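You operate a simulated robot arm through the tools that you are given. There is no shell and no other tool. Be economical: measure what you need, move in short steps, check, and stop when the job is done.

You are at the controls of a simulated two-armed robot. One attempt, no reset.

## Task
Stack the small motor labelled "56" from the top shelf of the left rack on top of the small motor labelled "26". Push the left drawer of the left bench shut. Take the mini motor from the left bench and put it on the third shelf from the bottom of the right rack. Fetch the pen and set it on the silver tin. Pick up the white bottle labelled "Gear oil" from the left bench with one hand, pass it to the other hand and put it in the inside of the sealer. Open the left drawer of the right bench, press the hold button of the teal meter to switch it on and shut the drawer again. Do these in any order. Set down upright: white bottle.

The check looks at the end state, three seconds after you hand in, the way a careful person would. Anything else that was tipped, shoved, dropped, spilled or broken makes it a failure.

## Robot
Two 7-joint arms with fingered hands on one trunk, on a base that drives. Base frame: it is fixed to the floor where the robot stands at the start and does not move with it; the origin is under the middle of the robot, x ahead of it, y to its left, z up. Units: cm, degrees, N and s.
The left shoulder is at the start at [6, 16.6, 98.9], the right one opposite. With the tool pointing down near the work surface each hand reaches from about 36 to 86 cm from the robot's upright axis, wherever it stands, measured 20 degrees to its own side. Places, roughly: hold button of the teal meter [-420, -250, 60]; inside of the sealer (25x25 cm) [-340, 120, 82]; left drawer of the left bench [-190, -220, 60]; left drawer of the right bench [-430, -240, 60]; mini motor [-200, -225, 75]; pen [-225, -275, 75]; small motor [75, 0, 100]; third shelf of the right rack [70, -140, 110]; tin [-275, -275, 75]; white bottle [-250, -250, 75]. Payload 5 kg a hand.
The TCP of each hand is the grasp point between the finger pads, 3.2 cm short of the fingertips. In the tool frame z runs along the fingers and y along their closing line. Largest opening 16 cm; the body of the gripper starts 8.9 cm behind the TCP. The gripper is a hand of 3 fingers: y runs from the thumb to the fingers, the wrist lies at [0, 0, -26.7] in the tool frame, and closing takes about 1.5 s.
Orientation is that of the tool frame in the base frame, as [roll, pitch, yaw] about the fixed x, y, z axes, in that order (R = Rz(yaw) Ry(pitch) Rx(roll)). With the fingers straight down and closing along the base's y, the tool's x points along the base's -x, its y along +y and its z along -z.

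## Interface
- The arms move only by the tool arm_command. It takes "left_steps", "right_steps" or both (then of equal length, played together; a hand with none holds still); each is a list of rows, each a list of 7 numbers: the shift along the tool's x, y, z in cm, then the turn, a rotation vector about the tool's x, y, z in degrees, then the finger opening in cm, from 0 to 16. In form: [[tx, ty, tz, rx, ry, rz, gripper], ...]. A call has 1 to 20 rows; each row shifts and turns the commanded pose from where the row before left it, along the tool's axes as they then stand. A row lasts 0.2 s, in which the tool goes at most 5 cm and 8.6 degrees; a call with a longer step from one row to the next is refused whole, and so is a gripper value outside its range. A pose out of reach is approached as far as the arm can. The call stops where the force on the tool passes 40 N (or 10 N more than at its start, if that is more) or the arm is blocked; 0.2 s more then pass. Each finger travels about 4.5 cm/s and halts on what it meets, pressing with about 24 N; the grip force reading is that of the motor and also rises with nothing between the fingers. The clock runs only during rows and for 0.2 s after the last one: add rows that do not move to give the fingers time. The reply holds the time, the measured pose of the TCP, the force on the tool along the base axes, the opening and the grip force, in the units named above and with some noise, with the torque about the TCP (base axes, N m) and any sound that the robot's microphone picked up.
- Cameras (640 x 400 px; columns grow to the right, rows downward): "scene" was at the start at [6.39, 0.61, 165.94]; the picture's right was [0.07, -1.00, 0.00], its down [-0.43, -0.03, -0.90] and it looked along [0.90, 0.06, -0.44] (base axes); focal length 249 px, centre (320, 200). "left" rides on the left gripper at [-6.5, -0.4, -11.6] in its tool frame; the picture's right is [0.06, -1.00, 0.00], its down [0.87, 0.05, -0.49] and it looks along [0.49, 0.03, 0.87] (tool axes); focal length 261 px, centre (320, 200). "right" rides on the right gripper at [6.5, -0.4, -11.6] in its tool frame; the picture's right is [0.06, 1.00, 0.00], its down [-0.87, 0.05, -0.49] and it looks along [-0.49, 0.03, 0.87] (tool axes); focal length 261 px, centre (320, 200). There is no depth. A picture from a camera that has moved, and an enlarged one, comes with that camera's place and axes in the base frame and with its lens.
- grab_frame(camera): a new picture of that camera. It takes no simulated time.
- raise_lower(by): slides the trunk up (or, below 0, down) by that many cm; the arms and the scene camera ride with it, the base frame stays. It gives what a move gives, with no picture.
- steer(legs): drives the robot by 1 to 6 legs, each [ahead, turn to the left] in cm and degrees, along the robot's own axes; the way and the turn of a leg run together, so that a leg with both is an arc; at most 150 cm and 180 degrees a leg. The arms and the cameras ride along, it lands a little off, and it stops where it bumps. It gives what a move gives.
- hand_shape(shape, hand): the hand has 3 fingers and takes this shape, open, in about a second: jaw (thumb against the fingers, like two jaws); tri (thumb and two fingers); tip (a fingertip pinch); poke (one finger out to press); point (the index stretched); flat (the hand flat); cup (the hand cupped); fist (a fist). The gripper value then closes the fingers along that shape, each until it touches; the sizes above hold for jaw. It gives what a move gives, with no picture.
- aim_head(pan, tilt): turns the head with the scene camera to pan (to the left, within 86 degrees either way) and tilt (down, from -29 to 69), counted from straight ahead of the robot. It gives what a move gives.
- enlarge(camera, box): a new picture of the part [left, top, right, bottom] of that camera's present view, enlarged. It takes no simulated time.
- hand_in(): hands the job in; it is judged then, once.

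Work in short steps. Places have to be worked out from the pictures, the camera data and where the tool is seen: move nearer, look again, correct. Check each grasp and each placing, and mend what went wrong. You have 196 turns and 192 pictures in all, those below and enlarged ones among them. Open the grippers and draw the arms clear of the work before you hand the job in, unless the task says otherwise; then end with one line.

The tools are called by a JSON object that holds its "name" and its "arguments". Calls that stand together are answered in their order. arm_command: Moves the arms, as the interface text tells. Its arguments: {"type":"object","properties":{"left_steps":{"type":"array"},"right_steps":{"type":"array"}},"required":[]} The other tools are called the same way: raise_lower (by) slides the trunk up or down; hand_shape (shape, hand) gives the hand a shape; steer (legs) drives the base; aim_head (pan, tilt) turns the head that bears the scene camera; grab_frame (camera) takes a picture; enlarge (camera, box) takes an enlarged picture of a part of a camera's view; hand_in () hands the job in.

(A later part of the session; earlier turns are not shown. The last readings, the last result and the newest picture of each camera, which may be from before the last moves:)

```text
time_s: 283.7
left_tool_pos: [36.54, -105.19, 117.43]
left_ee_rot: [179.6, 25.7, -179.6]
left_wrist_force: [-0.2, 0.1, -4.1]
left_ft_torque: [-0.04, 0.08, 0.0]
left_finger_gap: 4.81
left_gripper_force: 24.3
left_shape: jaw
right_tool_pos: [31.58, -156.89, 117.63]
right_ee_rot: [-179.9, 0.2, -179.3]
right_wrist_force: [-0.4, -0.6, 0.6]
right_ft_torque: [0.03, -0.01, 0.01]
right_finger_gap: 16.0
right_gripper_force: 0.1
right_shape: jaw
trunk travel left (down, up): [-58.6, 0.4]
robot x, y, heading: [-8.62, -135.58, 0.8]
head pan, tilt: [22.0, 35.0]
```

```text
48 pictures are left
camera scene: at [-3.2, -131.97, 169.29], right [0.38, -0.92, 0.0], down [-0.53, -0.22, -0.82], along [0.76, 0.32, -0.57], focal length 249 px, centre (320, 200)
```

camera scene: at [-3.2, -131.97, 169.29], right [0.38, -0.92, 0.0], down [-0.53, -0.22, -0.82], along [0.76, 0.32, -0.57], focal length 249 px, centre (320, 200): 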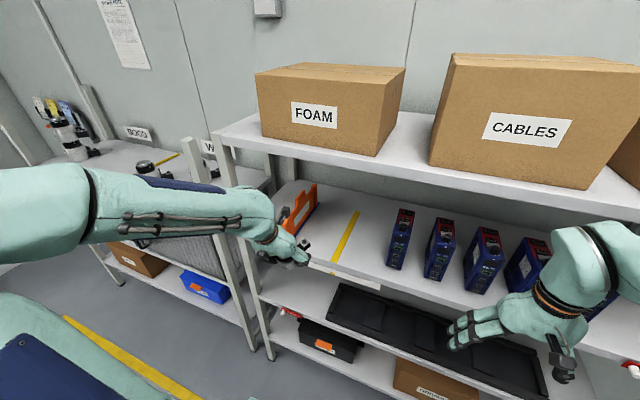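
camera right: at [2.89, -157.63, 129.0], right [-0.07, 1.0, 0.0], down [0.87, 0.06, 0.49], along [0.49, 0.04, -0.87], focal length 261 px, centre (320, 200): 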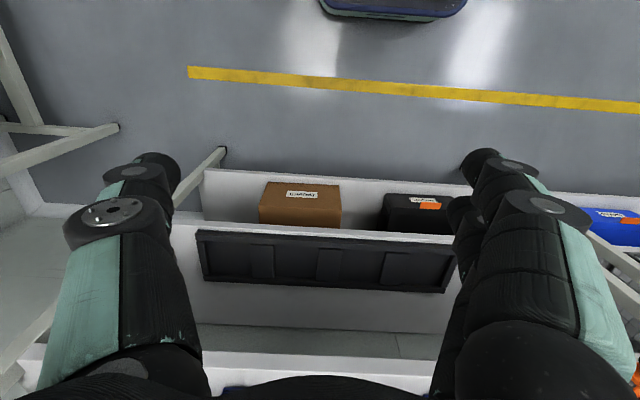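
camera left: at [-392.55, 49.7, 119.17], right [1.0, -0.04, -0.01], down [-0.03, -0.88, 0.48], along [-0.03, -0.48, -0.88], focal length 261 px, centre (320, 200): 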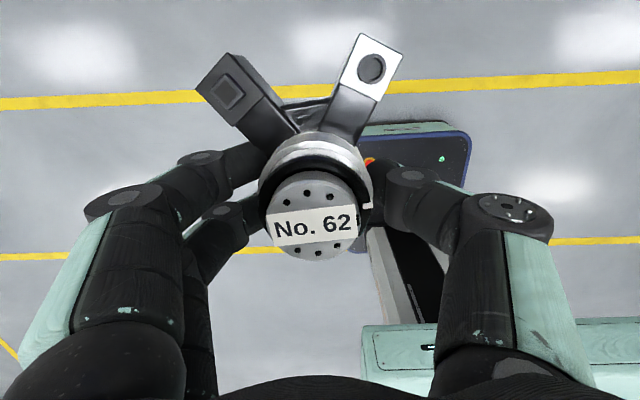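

Right of the tape there's 15 cm free before the first device, so I choose (55, -122). I move sideways in front of the rack and then forward over the shelf, about 6 cm above it.

{"name": "arm_command", "arguments": {"left_steps": [[0, -4.2, 0, 0, 0, 0, 2], [0, -4.2, 0, 0, 0, 0, 2], [0, -4.2, 0, 0, 0, 0, 2], [0, -4.2, 0, 0, 0, 0, 2], [-3.33, 0, 1.6, 0, 0, 0, 2], [-3.33, 0, 1.6, 0, 0, 0, 2], [-3.33, 0, 1.6, 0, 0, 0, 2], [-3.33, 0, 1.6, 0, 0, 0, 2], [-3.33, 0, 1.6, 0, 0, 0, 2], [0, 0, 0, 0, 0, 0, 2]]}}

{"name": "enlarge", "arguments": {"camera": "scene", "box": [240, 140, 440, 300]}}

{"name": "grab_frame", "arguments": {"camera": "left"}}

```text
time_s: 285.9
left_tool_pos: [55.22, -121.91, 117.34]
left_ee_rot: [179.4, 25.7, -179.6]
left_wrist_force: [-0.3, 0.8, -4.6]
left_ft_torque: [-0.01, 0.06, 0.02]
left_finger_gap: 4.81
left_gripper_force: 24.1
left_shape: jaw
right_tool_pos: [31.48, -156.8, 117.63]
right_ee_rot: [179.9, 0.2, -179.3]
right_wrist_force: [-0.3, -0.6, 0.1]
right_ft_torque: [0.03, -0.03, 0.02]
right_finger_gap: 15.97
right_gripper_force: 0.0
right_shape: jaw
trunk travel left (down, up): [-58.6, 0.4]
robot x, y, heading: [-8.79, -135.75, 0.7]
head pan, tilt: [22.0, 35.0]
```

```text
2.50 times, centred on (340, 220) of scene
camera zoom: at [-3.32, -131.97, 169.3], right [0.39, -0.92, 0.0], down [-0.53, -0.22, -0.82], along [0.76, 0.32, -0.57], focal length 623 px, centre (270, 150)
```

zoom: 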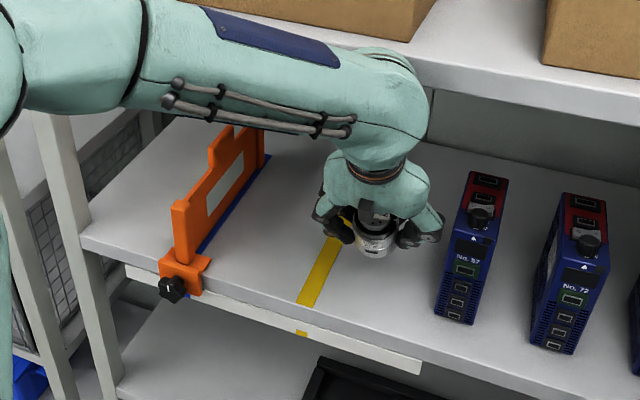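

```text
46 pictures are left
camera left: at [56.01, -122.35, 130.47], right [-0.05, -1.0, -0.03], down [-1.0, 0.04, 0.07], along [-0.06, 0.04, -1.0], focal length 261 px, centre (320, 200)
```

left: 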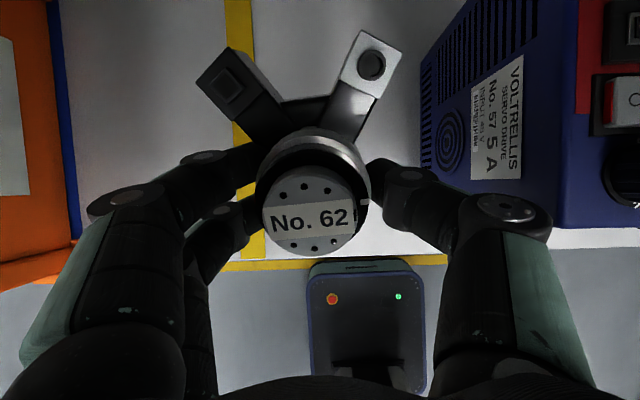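

The thumb is too near the blue device. I shift 2.7 cm toward the tape and lower most of the way.

{"name": "arm_command", "arguments": {"left_steps": [[0, 1.4, 0, 0, 0, 0, 2], [0, 1.3, 0, 0, 0, 0, 2], [0.65, 0, 1.35, 0, 0, 0, 2], [0.65, 0, 1.35, 0, 0, 0, 2], [0.5, 0, 1.1, 0, 0, 0, 2], [0, 0, 0, 0, 0, 0, 2]]}}

{"name": "enlarge", "arguments": {"camera": "scene", "box": [310, 190, 430, 290]}}

```text
time_s: 287.3
left_tool_pos: [55.16, -119.33, 113.13]
left_ee_rot: [179.4, 25.7, -179.6]
left_wrist_force: [0.2, 0.1, -5.1]
left_ft_torque: [-0.01, 0.09, -0.02]
left_finger_gap: 4.78
left_gripper_force: 24.0
left_shape: jaw
right_tool_pos: [31.52, -156.74, 117.74]
right_ee_rot: [180.0, 0.2, -179.3]
right_wrist_force: [0.0, 0.4, -0.1]
right_ft_torque: [-0.03, 0.05, -0.02]
right_finger_gap: 15.99
right_gripper_force: 0.1
right_shape: jaw
trunk travel left (down, up): [-58.6, 0.4]
robot x, y, heading: [-8.69, -135.75, 0.6]
head pan, tilt: [22.0, 35.0]
```

```text
4.00 times, centred on (370, 240) of scene
camera zoom: at [-3.23, -131.97, 169.29], right [0.39, -0.92, 0.0], down [-0.53, -0.22, -0.82], along [0.76, 0.32, -0.57], focal length 996 px, centre (120, 40)
```

zoom: 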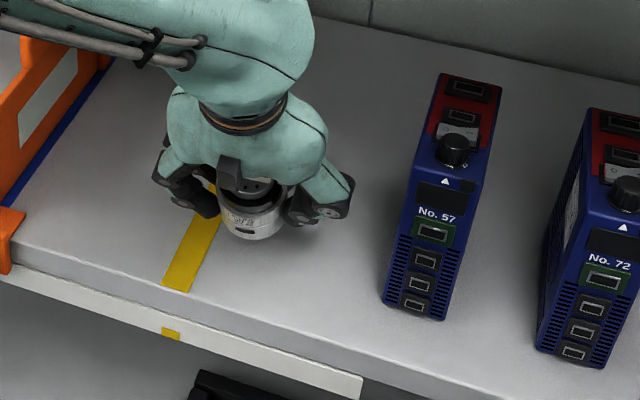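

Good clearance now. I lower in small steps until the base touches.

{"name": "arm_command", "arguments": {"left_steps": [[0.22, 0, 0.45, 0, 0, 0, 2], [0.22, 0, 0.45, 0, 0, 0, 2], [0.22, 0, 0.45, 0, 0, 0, 2], [0.13, 0, 0.27, 0, 0, 0, 2], [0, 0, 0, 0, 0, 0, 2]]}}

```text
time_s: 288.5
left_tool_pos: [55.25, -119.15, 111.28]
left_ee_rot: [179.6, 25.7, -179.6]
left_wrist_force: [0.5, 0.1, -4.6]
left_ft_torque: [-0.05, 0.09, 0.01]
left_finger_gap: 4.78
left_gripper_force: 23.7
left_shape: jaw
right_tool_pos: [31.62, -156.74, 117.65]
right_ee_rot: [-180.0, 0.2, -179.3]
right_wrist_force: [-0.4, -0.2, 0.0]
right_ft_torque: [-0.01, 0.02, 0.0]
right_finger_gap: 15.97
right_gripper_force: 0.2
right_shape: jaw
trunk travel left (down, up): [-58.6, 0.4]
robot x, y, heading: [-8.2, -135.17, 0.8]
head pan, tilt: [22.0, 35.0]
```

{"name": "arm_command", "arguments": {"left_steps": [[0.17, 0, 0.36, 0, 0, 0, 2], [0.17, 0, 0.36, 0, 0, 0, 2], [0.17, 0, 0.36, 0, 0, 0, 2], [0.13, 0, 0.27, 0, 0, 0, 2], [0, 0, 0, 0, 0, 0, 2]]}}

{"name": "enlarge", "arguments": {"camera": "scene", "box": [310, 190, 430, 290]}}

```text
time_s: 289.7
left_tool_pos: [55.2, -119.21, 110.07]
left_ee_rot: [179.7, 25.8, -179.7]
left_wrist_force: [4.1, -0.2, 22.0]
left_ft_torque: [0.17, 0.12, -0.04]
left_finger_gap: 4.94
left_gripper_force: 23.6
left_shape: jaw
right_tool_pos: [31.45, -157.05, 117.68]
right_ee_rot: [179.9, 0.2, -179.4]
right_wrist_force: [0.0, -0.4, 0.5]
right_ft_torque: [-0.02, -0.01, 0.0]
right_finger_gap: 16.0
right_gripper_force: 0.0
right_shape: jaw
trunk travel left (down, up): [-58.6, 0.4]
robot x, y, heading: [-8.75, -135.8, 0.9]
head pan, tilt: [22.0, 35.0]
```

```text
4.00 times, centred on (370, 240) of scene
camera zoom: at [-3.34, -132.03, 169.31], right [0.39, -0.92, 0.0], down [-0.53, -0.22, -0.82], along [0.76, 0.32, -0.57], focal length 996 px, centre (120, 40)
```

zoom: 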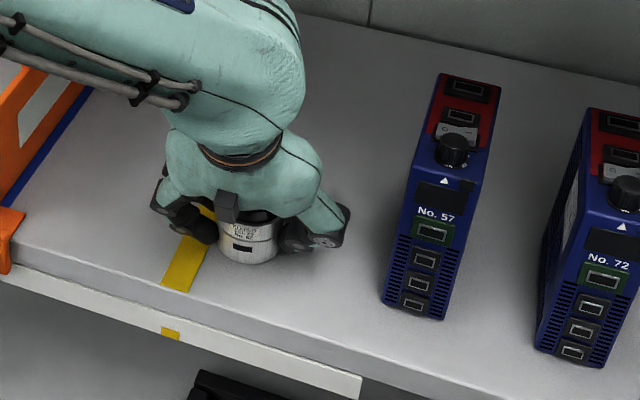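

It's in contact with the shelf. I reduce the tilt a little while easing the pressure, then open slowly so the motor settles flat.

{"name": "arm_command", "arguments": {"left_steps": [[0, 0, 0, 0, 3, 0, 2], [0, 0, 0, 0, 3, 0, 2], [0, 0, 0, 0, 0, 0, 2], [0, 0, 0, 0, 0, 0, 5.2], [0, 0, 0, 0, 0, 0, 5.5], [0, 0, 0, 0, 0, 0, 5.8], [0, 0, 0, 0, 0, 0, 6.2], [0, 0, 0, 0, 0, 0, 7], [0, 0, 0, 0, 0, 0, 7.5], [0, 0, 0, 0, 0, 0, 7.5]]}}

{"name": "enlarge", "arguments": {"camera": "scene", "box": [310, 190, 430, 290]}}

{"name": "grab_frame", "arguments": {"camera": "left"}}

```text
time_s: 291.9
left_tool_pos: [55.23, -119.05, 109.98]
left_ee_rot: [179.6, 19.8, -179.7]
left_wrist_force: [0.1, 0.0, -1.1]
left_ft_torque: [0.01, 0.0, 0.01]
left_finger_gap: 7.43
left_gripper_force: 0.0
left_shape: jaw
right_tool_pos: [31.63, -156.74, 117.65]
right_ee_rot: [-179.9, 0.1, -179.4]
right_wrist_force: [1.1, 0.3, -0.7]
right_ft_torque: [-0.01, -0.04, -0.02]
right_finger_gap: 16.01
right_gripper_force: 0.0
right_shape: jaw
trunk travel left (down, up): [-58.6, 0.4]
robot x, y, heading: [-9.06, -135.65, 0.7]
head pan, tilt: [22.0, 35.0]
```

```text
4.00 times, centred on (370, 240) of scene
camera zoom: at [-3.25, -131.98, 169.29], right [0.39, -0.92, 0.0], down [-0.53, -0.22, -0.82], along [0.76, 0.32, -0.57], focal length 996 px, centre (120, 40)
```

zoom: 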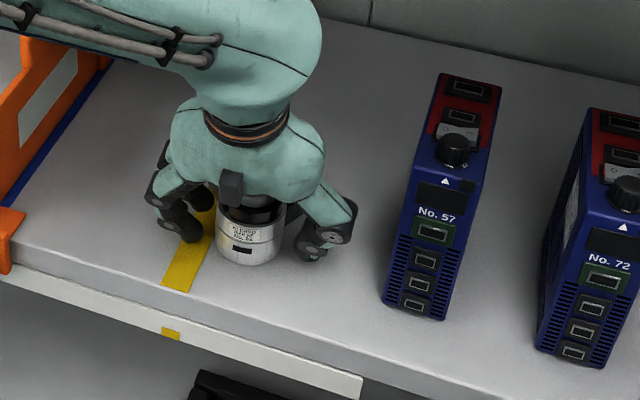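

```text
42 pictures are left
camera left: at [57.46, -119.55, 122.89], right [-0.05, -1.0, -0.03], down [-0.98, 0.04, 0.17], along [-0.17, 0.04, -0.98], focal length 261 px, centre (320, 200)
```

left: 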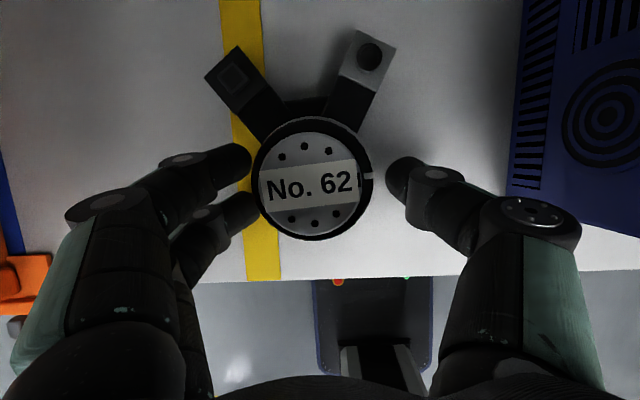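

The mini motor stands upright on the third shelf. I open a little more and pull the hand straight back.

{"name": "arm_command", "arguments": {"left_steps": [[0, 0, 0, 0, 0, 0, 8.5], [0, 0, 0, 0, 0, 0, 9], [1.4, 0, -0.5, 0, 0, 0, 9], [2.8, 0, -1, 0, 0, 0, 9], [3.76, 0, -1.36, 0, 0, 0, 9], [3.76, 0, -1.36, 0, 0, 0, 9], [3.76, 0, -1.36, 0, 0, 0, 9], [3.76, 0, -1.36, 0, 0, 0, 9], [3.76, 0, -1.36, 0, 0, 0, 9], [0, 0, 0, 0, 6.5, 0, 9], [0, 0, 0, 0, 6.5, 0, 9], [0, 0, 0, 0, 6.8, 0, 9], [0, 0, 0, 0, 0, 0, 9]]}}

{"name": "steer", "arguments": {"legs": [[-30, 0]]}}

{"name": "grab_frame", "arguments": {"camera": "scene"}}

```text
time_s: 294.7
left_tool_pos: [30.72, -119.29, 110.1]
left_ee_rot: [179.6, -0.1, -179.3]
left_wrist_force: [-1.2, 0.2, -0.5]
left_ft_torque: [0.0, 0.0, -0.03]
left_finger_gap: 8.94
left_gripper_force: 0.1
left_shape: jaw
right_tool_pos: [31.5, -156.64, 117.78]
right_ee_rot: [-180.0, 0.2, -179.2]
right_wrist_force: [-0.4, -0.4, -0.4]
right_ft_torque: [-0.02, -0.04, 0.03]
right_finger_gap: 15.99
right_gripper_force: 0.2
right_shape: jaw
trunk travel left (down, up): [-58.6, 0.4]
robot x, y, heading: [-8.51, -135.18, 0.6]
head pan, tilt: [22.0, 35.0]
```

```text
time_s: 296.7
left_tool_pos: [1.04, -119.55, 110.05]
left_ee_rot: [179.5, 0.0, -179.3]
left_wrist_force: [-0.4, -0.7, 0.8]
left_ft_torque: [0.02, 0.01, -0.01]
left_finger_gap: 8.98
left_gripper_force: 0.0
left_shape: jaw
right_tool_pos: [1.65, -157.13, 117.71]
right_ee_rot: [-180.0, 0.3, -179.2]
right_wrist_force: [-0.1, -0.2, 1.0]
right_ft_torque: [0.04, 0.0, -0.03]
right_finger_gap: 16.0
right_gripper_force: 0.1
right_shape: jaw
trunk travel left (down, up): [-58.6, 0.4]
robot x, y, heading: [-38.78, -135.96, 0.6]
head pan, tilt: [22.0, 35.0]
```

```text
41 pictures are left
camera scene: at [-33.15, -132.34, 169.3], right [0.39, -0.92, 0.0], down [-0.53, -0.22, -0.82], along [0.76, 0.32, -0.57], focal length 249 px, centre (320, 200)
```

scene: 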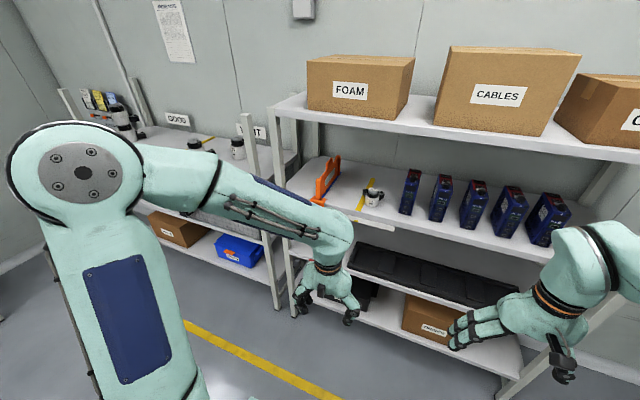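

The mini motor is placed. Next is the right bench's left drawer. I drive back along the lane to x ≈ -380.

{"name": "steer", "arguments": {"legs": [[0, 89.5], [150, 0], [0, 90], [150, 0], [150, 0], [50, 0]]}}

{"name": "aim_head", "arguments": {"pan": 55, "tilt": 20}}

{"name": "grab_frame", "arguments": {"camera": "scene"}}

```text
time_s: 328.5
left_tool_pos: [-429.41, 8.52, 109.95]
left_ee_rot: [179.7, -0.1, -2.0]
left_wrist_force: [-0.3, 0.0, 0.0]
left_ft_torque: [0.03, -0.09, 0.0]
left_finger_gap: 8.97
left_gripper_force: 0.0
left_shape: jaw
right_tool_pos: [-428.48, 45.95, 117.56]
right_ee_rot: [179.9, 0.3, -1.9]
right_wrist_force: [-0.7, 0.3, -0.4]
right_ft_torque: [0.02, 0.0, 0.02]
right_finger_gap: 16.0
right_gripper_force: 0.0
right_shape: jaw
trunk travel left (down, up): [-58.6, 0.4]
robot x, y, heading: [-389.5, 22.68, 178.2]
head pan, tilt: [22.0, 35.0]
```

```text
time_s: 329.5
left_tool_pos: [-429.27, 8.53, 109.92]
left_ee_rot: [179.6, 0.0, -1.9]
left_wrist_force: [-0.1, 0.2, 0.4]
left_ft_torque: [0.03, 0.02, -0.02]
left_finger_gap: 8.98
left_gripper_force: 0.0
left_shape: jaw
right_tool_pos: [-428.32, 45.95, 117.71]
right_ee_rot: [-179.9, 0.2, -1.8]
right_wrist_force: [-0.3, 0.1, -0.4]
right_ft_torque: [-0.02, 0.03, -0.01]
right_finger_gap: 15.99
right_gripper_force: 0.2
right_shape: jaw
trunk travel left (down, up): [-58.6, 0.4]
robot x, y, heading: [-389.31, 22.82, 178.1]
head pan, tilt: [55.0, 20.0]
```

```text
40 pictures are left
camera scene: at [-391.55, 15.13, 171.68], right [-0.8, 0.6, 0.0], down [0.21, 0.27, -0.94], along [-0.56, -0.75, -0.34], focal length 249 px, centre (320, 200)
```

scene: 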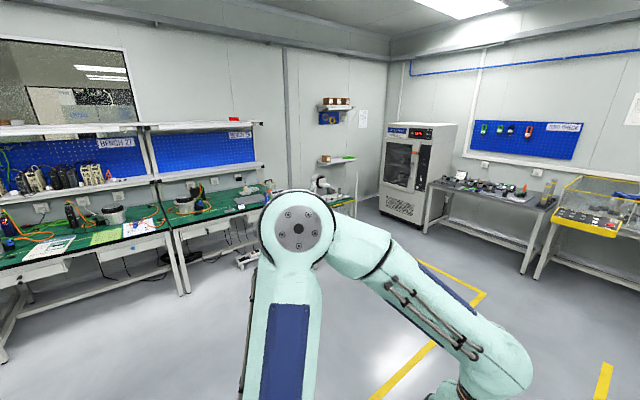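

The rightmost bench lies ahead. I drive to x ≈ -440, turn to face it and approach.

{"name": "steer", "arguments": {"legs": [[48, 0], [0, 91.8], [110, 0]]}}

{"name": "aim_head", "arguments": {"pan": 0, "tilt": 35}}

{"name": "grab_frame", "arguments": {"camera": "scene"}}

```text
time_s: 341.6
left_tool_pos: [-422.74, -125.59, 109.96]
left_ee_rot: [179.6, -0.1, 89.7]
left_wrist_force: [-0.2, 0.2, 0.3]
left_ft_torque: [0.02, 0.01, -0.05]
left_finger_gap: 8.96
left_gripper_force: 0.0
left_shape: jaw
right_tool_pos: [-460.14, -125.73, 117.5]
right_ee_rot: [-179.9, 0.2, 89.8]
right_wrist_force: [-0.4, -0.6, 0.4]
right_ft_torque: [0.04, 0.02, 0.0]
right_finger_gap: 15.98
right_gripper_force: 0.0
right_shape: jaw
trunk travel left (down, up): [-58.6, 0.4]
robot x, y, heading: [-437.4, -86.09, -90.4]
head pan, tilt: [55.0, 20.0]
```

```text
time_s: 342.9
left_tool_pos: [-422.79, -125.48, 109.91]
left_ee_rot: [179.7, -0.2, 89.7]
left_wrist_force: [0.3, -0.2, -0.3]
left_ft_torque: [0.01, -0.03, 0.01]
left_finger_gap: 8.95
left_gripper_force: 0.1
left_shape: jaw
right_tool_pos: [-460.23, -125.59, 117.75]
right_ee_rot: [-180.0, 0.2, 89.7]
right_wrist_force: [-0.6, -0.6, 0.7]
right_ft_torque: [-0.01, 0.0, -0.01]
right_finger_gap: 16.0
right_gripper_force: 0.0
right_shape: jaw
trunk travel left (down, up): [-58.6, 0.4]
robot x, y, heading: [-438.12, -85.68, -90.4]
head pan, tilt: [0.0, 35.0]
```

```text
39 pictures are left
camera scene: at [-437.82, -91.75, 169.3], right [-1.0, 0.01, 0.0], down [0.0, 0.57, -0.82], along [0.0, -0.82, -0.57], focal length 249 px, centre (320, 200)
```

scene: 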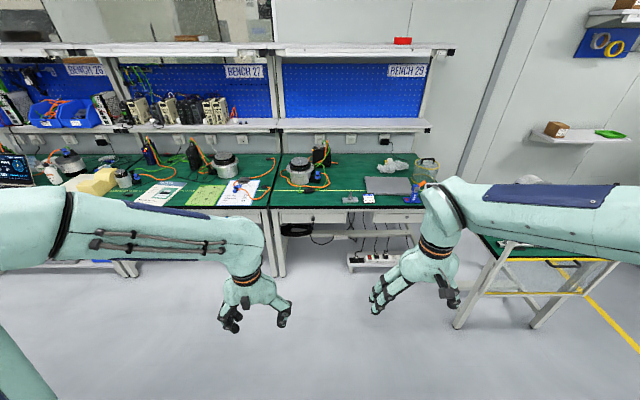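

Bench 29 is the right bench. I zoom on its drawers.

{"name": "enlarge", "arguments": {"camera": "scene", "box": [255, 180, 435, 280]}}

```text
3.56 times, centred on (345, 230) of scene
camera zoom: at [-437.82, -91.75, 169.3], right [-1.0, 0.01, 0.0], down [0.0, 0.57, -0.82], along [0.0, -0.82, -0.57], focal length 886 px, centre (231, 93)
```

zoom: 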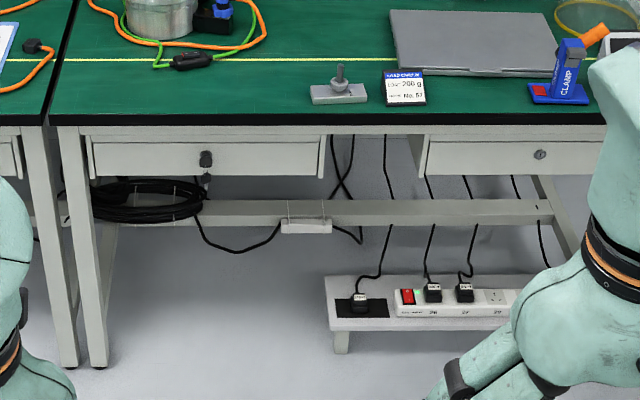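

The left drawer has a key in its lock, near (-433, -220, 64), which I can pinch and pull. I drive closer, lower the trunk, and turn the left hand to point forward at that height.

{"name": "steer", "arguments": {"legs": [[44, 0]]}}

{"name": "raise_lower", "arguments": {"by": -30}}

{"name": "arm_command", "arguments": {"left_steps": [[-4, 0, 0, 0, 0, 0, 6], [-4, 0, 0, 0, 0, 0, 5], [-4, 0, 0, 0, 0, 0, 5], [-4, 0, 0, 0, 0, 0, 5], [-4, 0, 0, 0, 0, 0, 5], [0, 0, 0, 0, -8.2, 0, 5], [0, 0, 0, 0, -8.2, 0, 5], [0, 0, 0, 0, -8.2, 0, 5], [0, 0, 0, 0, -8.2, 0, 5], [0, 0, 0, 0, -8.2, 0, 5], [0, 0, 0, 0, -8.2, 0, 5], [0, 0, 0, 0, -8.2, 0, 5], [0, 0, 0, 0, -8.2, 0, 5], [0, 0, 0, 0, -8.2, 0, 5], [0, 0, 0, 0, -8.2, 0, 5], [0, 0, 0, 0, -8, 0, 5], [0, 0, 0, 0, 0, 0, 5]]}}

{"name": "grab_frame", "arguments": {"camera": "left"}}

```text
time_s: 345.5
left_tool_pos: [-423.17, -169.38, 109.87]
left_ee_rot: [179.6, -0.1, 89.4]
left_wrist_force: [0.2, 0.1, 0.0]
left_ft_torque: [0.07, 0.01, 0.0]
left_finger_gap: 8.97
left_gripper_force: 0.0
left_shape: jaw
right_tool_pos: [-460.72, -169.27, 117.68]
right_ee_rot: [-179.9, 0.1, 89.6]
right_wrist_force: [-0.3, 0.6, -0.6]
right_ft_torque: [0.0, -0.01, 0.01]
right_finger_gap: 15.99
right_gripper_force: 0.1
right_shape: jaw
trunk travel left (down, up): [-58.6, 0.4]
robot x, y, heading: [-438.66, -129.6, -90.6]
head pan, tilt: [0.0, 35.0]
```

```text
time_s: 348.5
left_tool_pos: [-423.28, -169.26, 79.95]
left_ee_rot: [179.7, -0.1, 89.4]
left_wrist_force: [0.8, 0.3, 0.0]
left_ft_torque: [0.01, -0.05, 0.02]
left_finger_gap: 8.9
left_gripper_force: 0.1
left_shape: jaw
right_tool_pos: [-460.82, -169.26, 87.66]
right_ee_rot: [180.0, 0.3, 89.5]
right_wrist_force: [-0.1, -0.2, -0.5]
right_ft_torque: [-0.03, -0.04, 0.03]
right_finger_gap: 15.98
right_gripper_force: 0.0
right_shape: jaw
trunk travel left (down, up): [-28.6, 30.4]
robot x, y, heading: [-438.53, -129.86, -90.6]
head pan, tilt: [0.0, 35.0]
```

```text
time_s: 352.1
left_tool_pos: [-423.56, -189.79, 80.05]
left_ee_rot: [97.2, 89.6, 6.6]
left_wrist_force: [0.8, 0.2, -0.5]
left_ft_torque: [-0.03, -0.01, -0.03]
left_finger_gap: 5.01
left_gripper_force: 0.1
left_shape: jaw
left hand out of reach, approached as far as the arm can: row 14
right_tool_pos: [-460.63, -169.22, 87.75]
right_ee_rot: [-180.0, 0.2, 89.5]
right_wrist_force: [-0.4, -0.6, -0.2]
right_ft_torque: [0.01, 0.0, 0.02]
right_finger_gap: 16.0
right_gripper_force: 0.0
right_shape: jaw
trunk travel left (down, up): [-28.6, 30.4]
robot x, y, heading: [-438.53, -129.45, -90.5]
head pan, tilt: [0.0, 35.0]
```

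```text
37 pictures are left
camera left: at [-423.93, -178.15, 86.29], right [-1.0, 0.01, -0.07], down [0.07, 0.49, -0.87], along [0.02, -0.87, -0.49], focal length 261 px, centre (320, 200)
```

left: 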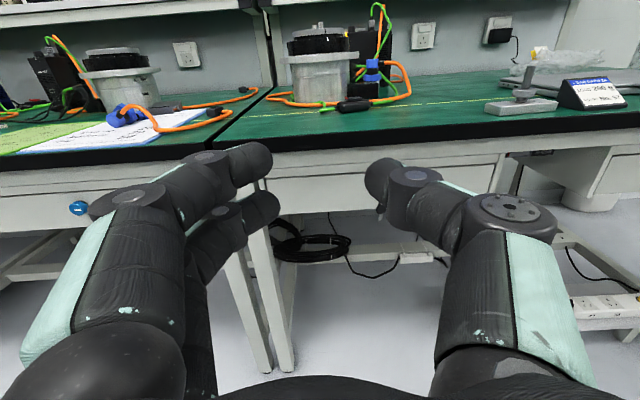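

The key is hidden behind the thumb. I move the hand 9.6 cm to the right and 14 cm down, to face the key, and look.

{"name": "arm_command", "arguments": {"left_steps": [[3.5, -2.4, 0, 0, 0, 0, 5], [3.5, -2.4, 0, 0, 0, 0, 5], [3.5, -2.4, 0, 0, 0, 0, 5], [3.5, -2.4, 0, 0, 0, 0, 5], [0, 0, 0, 0, 0, 0, 5]]}}

{"name": "grab_frame", "arguments": {"camera": "left"}}

```text
time_s: 353.3
left_tool_pos: [-433.17, -189.58, 65.74]
left_ee_rot: [91.5, 89.6, 0.9]
left_wrist_force: [0.3, 0.1, -0.7]
left_ft_torque: [0.01, -0.02, -0.02]
left_finger_gap: 5.0
left_gripper_force: 0.0
left_shape: jaw
right_tool_pos: [-460.57, -169.2, 87.75]
right_ee_rot: [-180.0, 0.3, 89.6]
right_wrist_force: [0.3, 0.5, 0.6]
right_ft_torque: [0.0, -0.02, 0.03]
right_finger_gap: 15.98
right_gripper_force: 0.1
right_shape: jaw
trunk travel left (down, up): [-28.6, 30.4]
robot x, y, heading: [-438.46, -129.61, -90.5]
head pan, tilt: [0.0, 35.0]
```

```text
36 pictures are left
camera left: at [-433.43, -178.03, 72.19], right [-1.0, 0.01, -0.07], down [0.07, 0.49, -0.87], along [0.03, -0.87, -0.49], focal length 261 px, centre (320, 200)
```

left: 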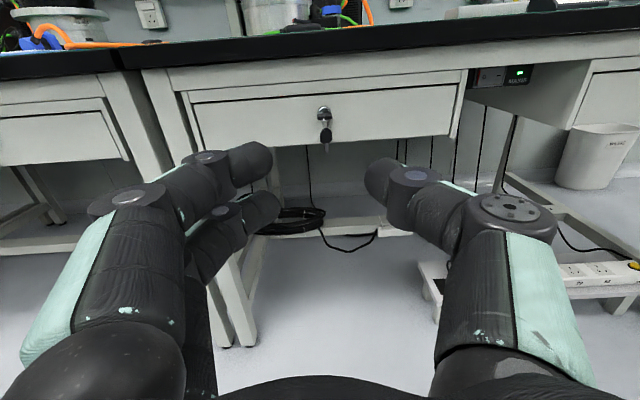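

{"name": "enlarge", "arguments": {"camera": "left", "box": [270, 80, 380, 170]}}

```text
4.44 times, centred on (325, 125) of left
camera zoom: at [-433.43, -178.03, 72.19], right [-1.0, 0.01, -0.07], down [0.07, 0.49, -0.87], along [0.03, -0.87, -0.49], focal length 1158 px, centre (298, 533)
```

zoom: 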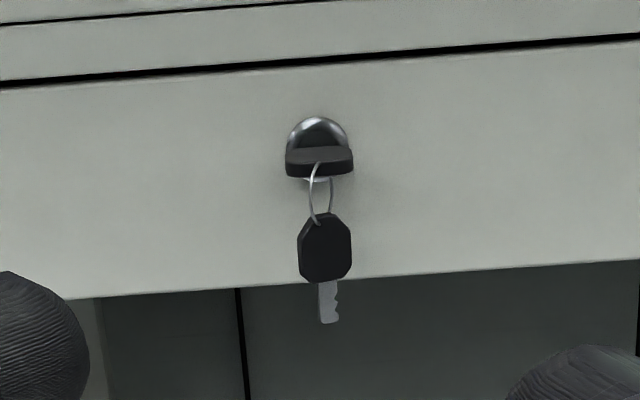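

The key head is horizontal, about 2.5 cm wide, at (-433.9, -220.5, 63.5). I align with it and move forward to just short of it.

{"name": "arm_command", "arguments": {"left_steps": [[1.1, -0.35, 3, 0, 0, 0, 5], [1.1, -0.35, 4, 0, 0, 0, 5], [0, 0, 4.5, 0, 0, 0, 5], [0, 0, 4.5, 0, 0, 0, 5], [0, 0, 4, 0, 0, 0, 5], [0, 0, 0, 0, 0, 0, 5]]}}

{"name": "grab_frame", "arguments": {"camera": "left"}}

```text
time_s: 354.7
left_tool_pos: [-434.08, -209.57, 63.64]
left_ee_rot: [97.9, 89.7, 7.3]
left_wrist_force: [-0.5, 0.0, -0.9]
left_ft_torque: [0.01, 0.01, 0.01]
left_finger_gap: 5.02
left_gripper_force: 0.1
left_shape: jaw
right_tool_pos: [-460.64, -169.24, 87.58]
right_ee_rot: [179.9, 0.2, 89.5]
right_wrist_force: [0.6, 0.5, -0.1]
right_ft_torque: [0.01, 0.01, 0.02]
right_finger_gap: 16.0
right_gripper_force: 0.1
right_shape: jaw
trunk travel left (down, up): [-28.6, 30.4]
robot x, y, heading: [-438.64, -129.61, -90.5]
head pan, tilt: [0.0, 35.0]
```

```text
34 pictures are left
camera left: at [-434.42, -197.98, 70.1], right [-1.0, 0.01, -0.07], down [0.07, 0.49, -0.87], along [0.02, -0.87, -0.49], focal length 261 px, centre (320, 200)
```

left: 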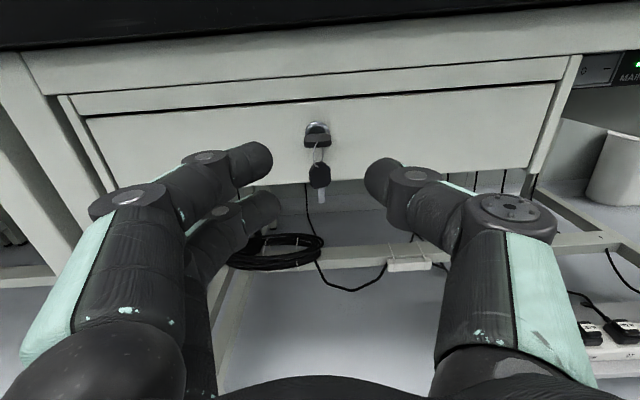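

The key head is dead centre. I move 8.5 cm forward, carefully, and close on it.

{"name": "arm_command", "arguments": {"left_steps": [[0.1, 0, 3, 0, 0, 0, 5], [0, 0, 2.5, 0, 0, 0, 5], [0, 0, 1.5, 0, 0, 0, 5], [0, 0, 1, 0, 0, 0, 5], [0, 0, 0.5, 0, 0, 0, 5], [0, 0, 0, 0, 0, 0, 5]]}}

{"name": "arm_command", "arguments": {"left_steps": [[0, 0, 0, 0, 0, 0, 4], [0, 0, 0, 0, 0, 0, 3], [0, 0, 0, 0, 0, 0, 2], [0, 0, 0, 0, 0, 0, 1], [0, 0, 0, 0, 0, 0, 0], [0, 0, 0, 0, 0, 0, 0], [0, 0, 0, 0, 0, 0, 0]]}}

{"name": "grab_frame", "arguments": {"camera": "left"}}

```text
time_s: 356.1
left_tool_pos: [-434.04, -218.2, 63.42]
left_ee_rot: [96.5, 89.6, 5.9]
left_wrist_force: [0.4, 0.3, -0.4]
left_ft_torque: [-0.04, -0.01, -0.01]
left_finger_gap: 5.03
left_gripper_force: 0.1
left_shape: jaw
right_tool_pos: [-460.67, -169.22, 87.72]
right_ee_rot: [-180.0, 0.2, 89.5]
right_wrist_force: [-0.1, 0.6, -0.5]
right_ft_torque: [0.01, -0.03, -0.01]
right_finger_gap: 16.0
right_gripper_force: 0.0
right_shape: jaw
trunk travel left (down, up): [-28.6, 30.4]
robot x, y, heading: [-437.88, -129.4, -90.4]
head pan, tilt: [0.0, 35.0]
```

```text
time_s: 357.7
left_tool_pos: [-434.49, -218.08, 63.49]
left_ee_rot: [101.8, 89.5, 11.2]
left_wrist_force: [-16.3, -2.1, 0.6]
left_ft_torque: [0.0, 0.01, -0.24]
left_finger_gap: 0.01
left_gripper_force: 24.4
left_shape: jaw
right_tool_pos: [-460.75, -169.18, 87.69]
right_ee_rot: [179.9, 0.2, 89.5]
right_wrist_force: [0.4, 0.8, 0.6]
right_ft_torque: [-0.01, -0.01, -0.03]
right_finger_gap: 15.99
right_gripper_force: 0.1
right_shape: jaw
trunk travel left (down, up): [-28.6, 30.4]
robot x, y, heading: [-438.27, -129.51, -90.8]
head pan, tilt: [0.0, 35.0]
```

```text
33 pictures are left
camera left: at [-434.68, -206.47, 69.95], right [-1.0, 0.02, -0.07], down [0.07, 0.49, -0.87], along [0.02, -0.87, -0.49], focal length 261 px, centre (320, 200)
```

left: 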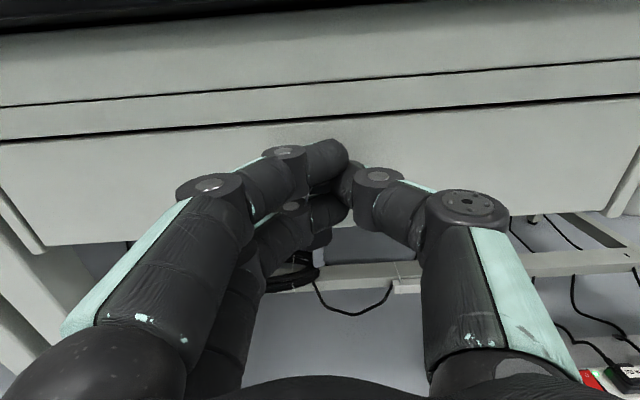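

The fingers have closed around the key head with some sideways force. I relieve it slightly and test-pull 2 cm.

{"name": "arm_command", "arguments": {"left_steps": [[0, -0.3, 0, 0, 0, 0, 0], [0, 0, -0.5, 0, 0, 0, 0], [0, 0, -0.5, 0, 0, 0, 0], [0, 0, -0.5, 0, 0, 0, 0], [0, 0, -0.5, 0, 0, 0, 0], [0, 0, 0, 0, 0, 0, 0]]}}

{"name": "grab_frame", "arguments": {"camera": "left"}}

```text
time_s: 359.1
left_tool_pos: [-434.4, -216.05, 63.57]
left_ee_rot: [96.3, 89.5, 5.8]
left_wrist_force: [-11.1, 1.0, 1.7]
left_ft_torque: [-0.05, -0.02, -0.22]
left_finger_gap: 0.0
left_gripper_force: 24.0
left_shape: jaw
right_tool_pos: [-460.67, -169.25, 87.7]
right_ee_rot: [179.9, 0.2, 89.5]
right_wrist_force: [-0.5, 0.0, -0.7]
right_ft_torque: [-0.01, 0.01, -0.01]
right_finger_gap: 16.0
right_gripper_force: 0.0
right_shape: jaw
trunk travel left (down, up): [-28.6, 30.4]
robot x, y, heading: [-438.82, -129.09, -90.7]
head pan, tilt: [0.0, 35.0]
```

```text
32 pictures are left
camera left: at [-434.78, -204.5, 69.9], right [-1.0, 0.01, -0.07], down [0.07, 0.49, -0.87], along [0.02, -0.87, -0.49], focal length 261 px, centre (320, 200)
```

left: 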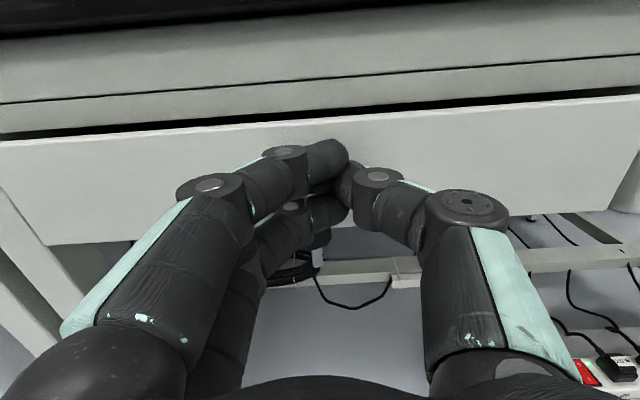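

The drawer is opening. I keep pulling with the arm.

{"name": "arm_command", "arguments": {"left_steps": [[0, 0, -1, 0, 0, 0, 0], [0, 0, -1.2, 0, 0, 0, 0], [0, 0, -1.3, 0, 0, 0, 0], [0, 0, -1.3, 0, 0, 0, 0], [0, 0, -1.3, 0, 0, 0, 0], [0, 0, -1.3, 0, 0, 0, 0], [0, 0, -1.3, 0, 0, 0, 0], [0, 0, -1.3, 0, 0, 0, 0], [0, 0, -1.3, 0, 0, 0, 0], [0, 0, -1.3, 0, 0, 0, 0], [0, 0, -1.3, 0, 0, 0, 0], [0, 0, -1.3, 0, 0, 0, 0], [0, 0, -1.3, 0, 0, 0, 0], [0, 0, -1.3, 0, 0, 0, 0], [0, 0, -1, 0, 0, 0, 0], [0, 0, 0, 0, 0, 0, 0]]}}

{"name": "aim_head", "arguments": {"pan": 0, "tilt": 50}}

{"name": "grab_frame", "arguments": {"camera": "scene"}}

```text
time_s: 362.5
left_tool_pos: [-434.28, -197.16, 63.55]
left_ee_rot: [103.4, 89.5, 12.6]
left_wrist_force: [-18.9, 1.0, -0.1]
left_ft_torque: [0.03, -0.01, -0.38]
left_finger_gap: 0.01
left_gripper_force: 24.3
left_shape: jaw
right_tool_pos: [-460.74, -169.24, 87.73]
right_ee_rot: [179.9, 0.2, 89.5]
right_wrist_force: [0.3, 0.1, -0.9]
right_ft_torque: [0.0, -0.01, 0.04]
right_finger_gap: 15.98
right_gripper_force: 0.1
right_shape: jaw
trunk travel left (down, up): [-28.6, 30.4]
robot x, y, heading: [-438.2, -129.17, -90.6]
head pan, tilt: [0.0, 35.0]
```

```text
time_s: 363.3
left_tool_pos: [-434.29, -197.32, 63.49]
left_ee_rot: [99.9, 89.5, 9.3]
left_wrist_force: [-19.7, 1.0, -1.3]
left_ft_torque: [0.0, 0.02, -0.41]
left_finger_gap: 0.01
left_gripper_force: 24.1
left_shape: jaw
right_tool_pos: [-460.79, -169.12, 87.61]
right_ee_rot: [179.9, 0.2, 89.5]
right_wrist_force: [0.3, -0.2, 0.1]
right_ft_torque: [-0.03, -0.02, 0.02]
right_finger_gap: 16.01
right_gripper_force: 0.2
right_shape: jaw
trunk travel left (down, up): [-28.6, 30.4]
robot x, y, heading: [-438.5, -129.53, -90.4]
head pan, tilt: [0.0, 50.0]
```

```text
31 pictures are left
camera scene: at [-438.32, -134.26, 137.13], right [-1.0, 0.01, 0.0], down [0.01, 0.77, -0.64], along [-0.01, -0.64, -0.77], focal length 249 px, centre (320, 200)
```

scene: 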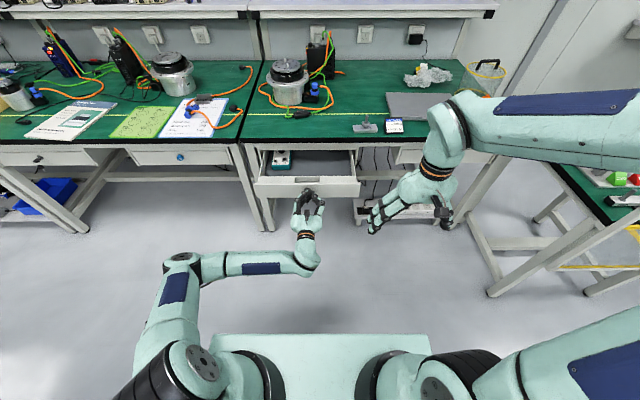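

The drawer is open about 20 cm and a teal device shows inside. I zoom in.

{"name": "enlarge", "arguments": {"camera": "scene", "box": [245, 135, 375, 215]}}

```text
4.92 times, centred on (310, 175) of scene
camera zoom: at [-438.32, -134.26, 137.13], right [-1.0, 0.01, 0.0], down [0.01, 0.77, -0.64], along [-0.01, -0.64, -0.77], focal length 1226 px, centre (369, 323)
```

zoom: 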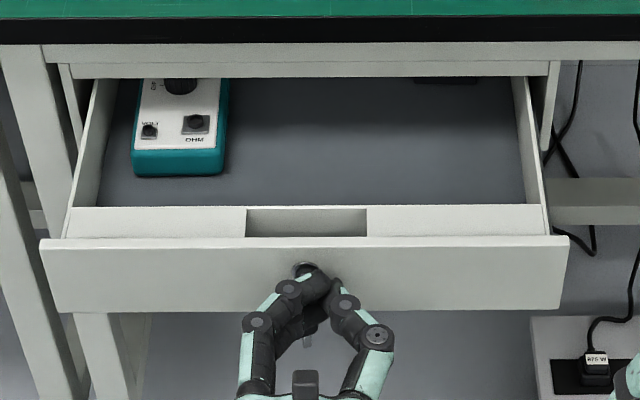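

The teal meter lies at the drawer's left with its upper part still under the bench top. I drive back 15 cm, holding the key, to open the drawer further.

{"name": "steer", "arguments": {"legs": [[-15, 0]]}}

{"name": "enlarge", "arguments": {"camera": "scene", "box": [245, 105, 375, 205]}}

```text
time_s: 364.6
left_tool_pos: [-434.04, -182.15, 63.69]
left_ee_rot: [97.3, 89.4, 6.8]
left_wrist_force: [-20.7, 0.1, -0.9]
left_ft_torque: [-0.01, 0.0, -0.42]
left_finger_gap: 0.0
left_gripper_force: 23.5
left_shape: jaw
right_tool_pos: [-460.64, -154.18, 87.67]
right_ee_rot: [179.8, 0.2, 89.6]
right_wrist_force: [0.1, -0.2, -0.5]
right_ft_torque: [0.0, -0.01, 0.0]
right_finger_gap: 15.98
right_gripper_force: 0.0
right_shape: jaw
trunk travel left (down, up): [-28.6, 30.4]
robot x, y, heading: [-438.35, -114.54, -90.8]
head pan, tilt: [0.0, 50.0]
```

```text
4.00 times, centred on (310, 155) of scene
camera zoom: at [-438.07, -119.26, 137.12], right [-1.0, 0.01, 0.0], down [0.01, 0.77, -0.64], along [-0.01, -0.64, -0.77], focal length 996 px, centre (360, 380)
```

zoom: 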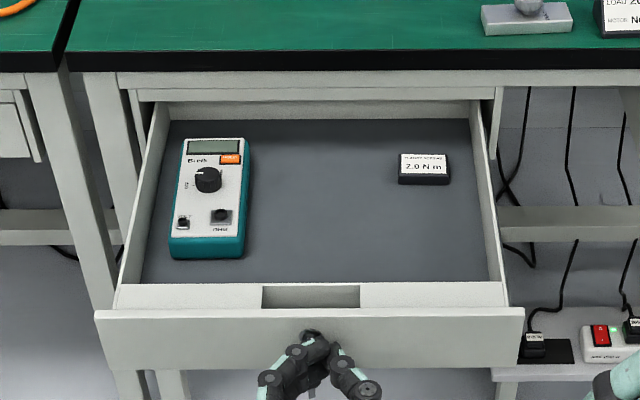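

The meter is in full view; its orange hold button is at about (-423.8, -217.7, 61), just in front of the bench edge. I release the key, back the hand off, straighten it and raise it.

{"name": "arm_command", "arguments": {"left_steps": [[0, 0, 0, 0, 0, 0, 2], [0, 0, 0, 0, 0, 0, 4], [0, 0, 0, 0, 0, 0, 6], [0, 0, 0, 0, 0, 0, 6], [0, 0, -2, 0, 0, 0, 6], [0, 0, -2, 0, 0, 0, 6], [-4, 0, 0, 0, 0, 0, 6], [-4, 0, 0, 0, 0, 0, 6], [-4, 0, 0, 0, 0, 0, 6], [-4, 0, 0, 0, 0, 0, 6], [-4, 0, 0, 0, 0, 0, 6], [-4, 0, 0, 0, 0, 0, 6], [-4, 0, 0, 0, 0, 0, 6], [0, 0, 0, 0, 0, 0, 6]]}}

{"name": "arm_command", "arguments": {"left_steps": [[0, 0, 0, 0, 8, 0, 6], [0, 0, 0, 0, 8, 0, 6], [0, 0, 0, 0, 8, 0, 6], [0, 0, 0, 0, 8, 0, 6], [0, 0, 0, 0, 8, 0, 6], [0, 0, 0, 0, 8, 0, 6], [0, 0, 0, 0, 7, 0, 6], [0, 0, 0, 0, 0, 0, 6]]}}

{"name": "hand_shape", "arguments": {"hand": "left", "shape": "poke"}}

{"name": "grab_frame", "arguments": {"camera": "left"}}

{"name": "grab_frame", "arguments": {"camera": "scene"}}

```text
time_s: 367.6
left_tool_pos: [-434.16, -178.25, 91.5]
left_ee_rot: [99.8, 89.6, 9.1]
left_wrist_force: [-0.9, -0.1, -0.5]
left_ft_torque: [0.0, 0.0, 0.01]
left_finger_gap: 5.95
left_gripper_force: 0.0
left_shape: jaw
right_tool_pos: [-460.53, -154.12, 87.66]
right_ee_rot: [179.9, 0.2, 89.5]
right_wrist_force: [-0.2, -0.5, -1.3]
right_ft_torque: [0.0, -0.03, 0.0]
right_finger_gap: 15.98
right_gripper_force: 0.0
right_shape: jaw
trunk travel left (down, up): [-28.6, 30.4]
robot x, y, heading: [-438.02, -114.47, -90.6]
head pan, tilt: [0.0, 50.0]
```

```text
time_s: 369.4
left_tool_pos: [-434.15, -183.19, 88.78]
left_ee_rot: [179.6, 34.9, 89.1]
left_wrist_force: [-0.9, -0.5, -1.0]
left_ft_torque: [0.03, 0.0, -0.03]
left_finger_gap: 5.97
left_gripper_force: 0.0
left_shape: jaw
left hand out of reach, approached as far as the arm can: row 3, 4
right_tool_pos: [-460.5, -154.13, 87.6]
right_ee_rot: [179.9, 0.1, 89.5]
right_wrist_force: [-0.3, 0.3, -0.3]
right_ft_torque: [0.01, 0.02, 0.01]
right_finger_gap: 16.01
right_gripper_force: 0.0
right_shape: jaw
trunk travel left (down, up): [-28.6, 30.4]
robot x, y, heading: [-438.24, -114.59, -90.4]
head pan, tilt: [0.0, 50.0]
```

```text
time_s: 370.3
left_tool_pos: [-434.2, -183.22, 88.88]
left_ee_rot: [179.6, 34.8, 89.1]
left_wrist_force: [0.4, 0.4, 0.0]
left_ft_torque: [0.01, -0.01, 0.03]
left_finger_gap: 0.0
left_gripper_force: 0.0
left_shape: poke
right_tool_pos: [-460.49, -154.24, 87.68]
right_ee_rot: [-179.9, 0.2, 89.5]
right_wrist_force: [0.2, -0.1, 0.3]
right_ft_torque: [0.01, 0.02, -0.01]
right_finger_gap: 15.98
right_gripper_force: 0.1
right_shape: jaw
trunk travel left (down, up): [-28.6, 30.4]
robot x, y, heading: [-438.32, -114.56, -90.5]
head pan, tilt: [0.0, 50.0]
```

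```text
28 pictures are left
camera left: at [-434.71, -181.84, 101.94], right [-1.0, 0.06, -0.04], down [0.07, 0.99, -0.09], along [0.04, -0.1, -0.99], focal length 261 px, centre (320, 200)
```

left: 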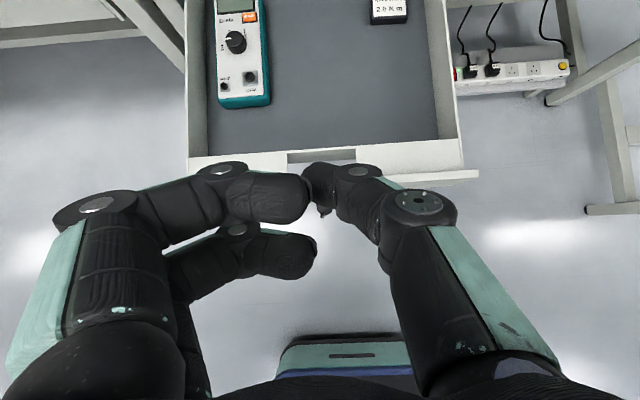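

```text
27 pictures are left
camera scene: at [-437.96, -119.25, 137.12], right [-1.0, 0.01, 0.0], down [0.01, 0.77, -0.64], along [-0.01, -0.64, -0.77], focal length 249 px, centre (320, 200)
```

scene: 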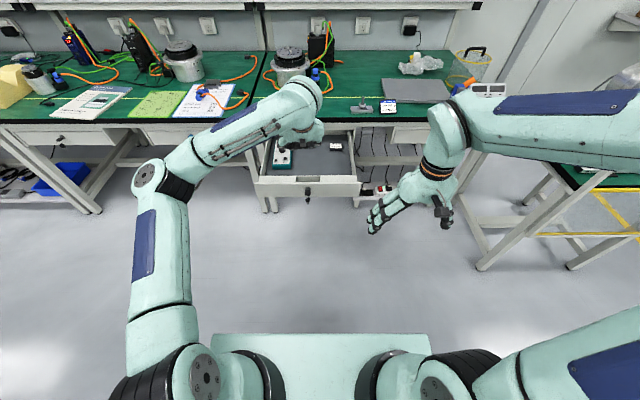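

The hand took the poke shape. I zoom in to see which finger protrudes and where its tip is.

{"name": "enlarge", "arguments": {"camera": "scene", "box": [230, 60, 370, 200]}}

{"name": "grab_frame", "arguments": {"camera": "right"}}

```text
2.86 times, centred on (300, 130) of scene
camera zoom: at [-437.96, -119.25, 137.12], right [-1.0, 0.01, 0.0], down [0.01, 0.77, -0.64], along [-0.01, -0.64, -0.77], focal length 712 px, centre (377, 400)
```

zoom: 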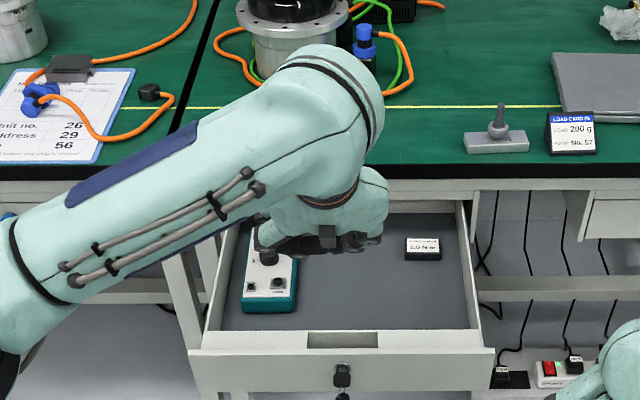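

```text
25 pictures are left
camera right: at [-460.93, -147.69, 99.01], right [1.0, 0.05, 0.0], down [0.05, -0.87, 0.49], along [0.03, -0.49, -0.87], focal length 261 px, centre (320, 200)
```

right: 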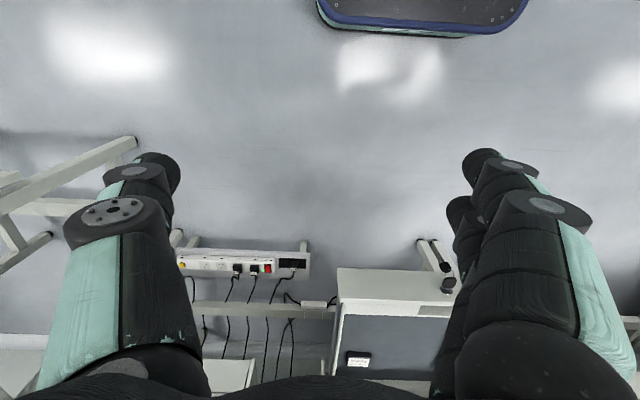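

{"name": "enlarge", "arguments": {"camera": "left", "box": [180, 100, 440, 300]}}

```text
2.00 times, centred on (310, 200) of left
camera zoom: at [-434.71, -181.84, 101.94], right [-1.0, 0.06, -0.04], down [0.07, 0.99, -0.09], along [0.04, -0.1, -0.99], focal length 521 px, centre (340, 200)
```

zoom: 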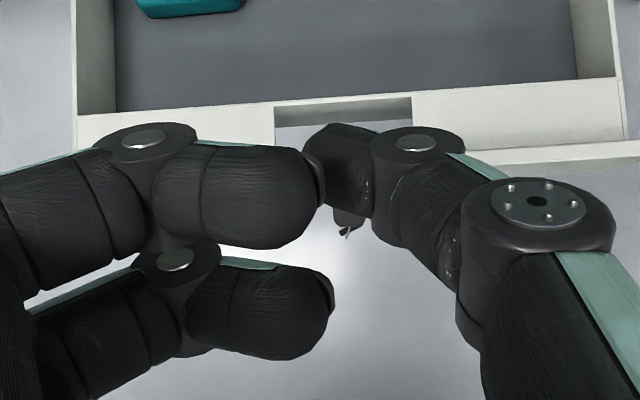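

The poke shape shows no clear protruding tip here, so I try "point" (index stretched).

{"name": "hand_shape", "arguments": {"hand": "left", "shape": "point"}}

{"name": "grab_frame", "arguments": {"camera": "left"}}

```text
time_s: 371.2
left_tool_pos: [-434.19, -183.17, 88.82]
left_ee_rot: [179.4, 34.9, 89.0]
left_wrist_force: [0.7, 0.2, -0.1]
left_ft_torque: [0.03, 0.01, 0.0]
left_finger_gap: 0.02
left_gripper_force: 0.0
left_shape: point
right_tool_pos: [-460.65, -154.1, 87.64]
right_ee_rot: [180.0, 0.2, 89.5]
right_wrist_force: [-0.6, 0.4, 0.1]
right_ft_torque: [-0.03, -0.03, -0.02]
right_finger_gap: 15.96
right_gripper_force: 0.1
right_shape: jaw
trunk travel left (down, up): [-28.6, 30.4]
robot x, y, heading: [-438.08, -114.34, -90.4]
head pan, tilt: [0.0, 50.0]
```

```text
23 pictures are left
camera left: at [-434.71, -181.85, 101.93], right [-1.0, 0.06, -0.04], down [0.07, 0.99, -0.09], along [0.04, -0.1, -0.99], focal length 261 px, centre (320, 200)
```

left: 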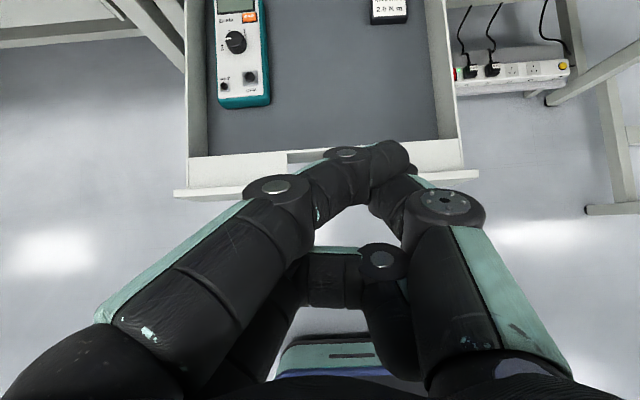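

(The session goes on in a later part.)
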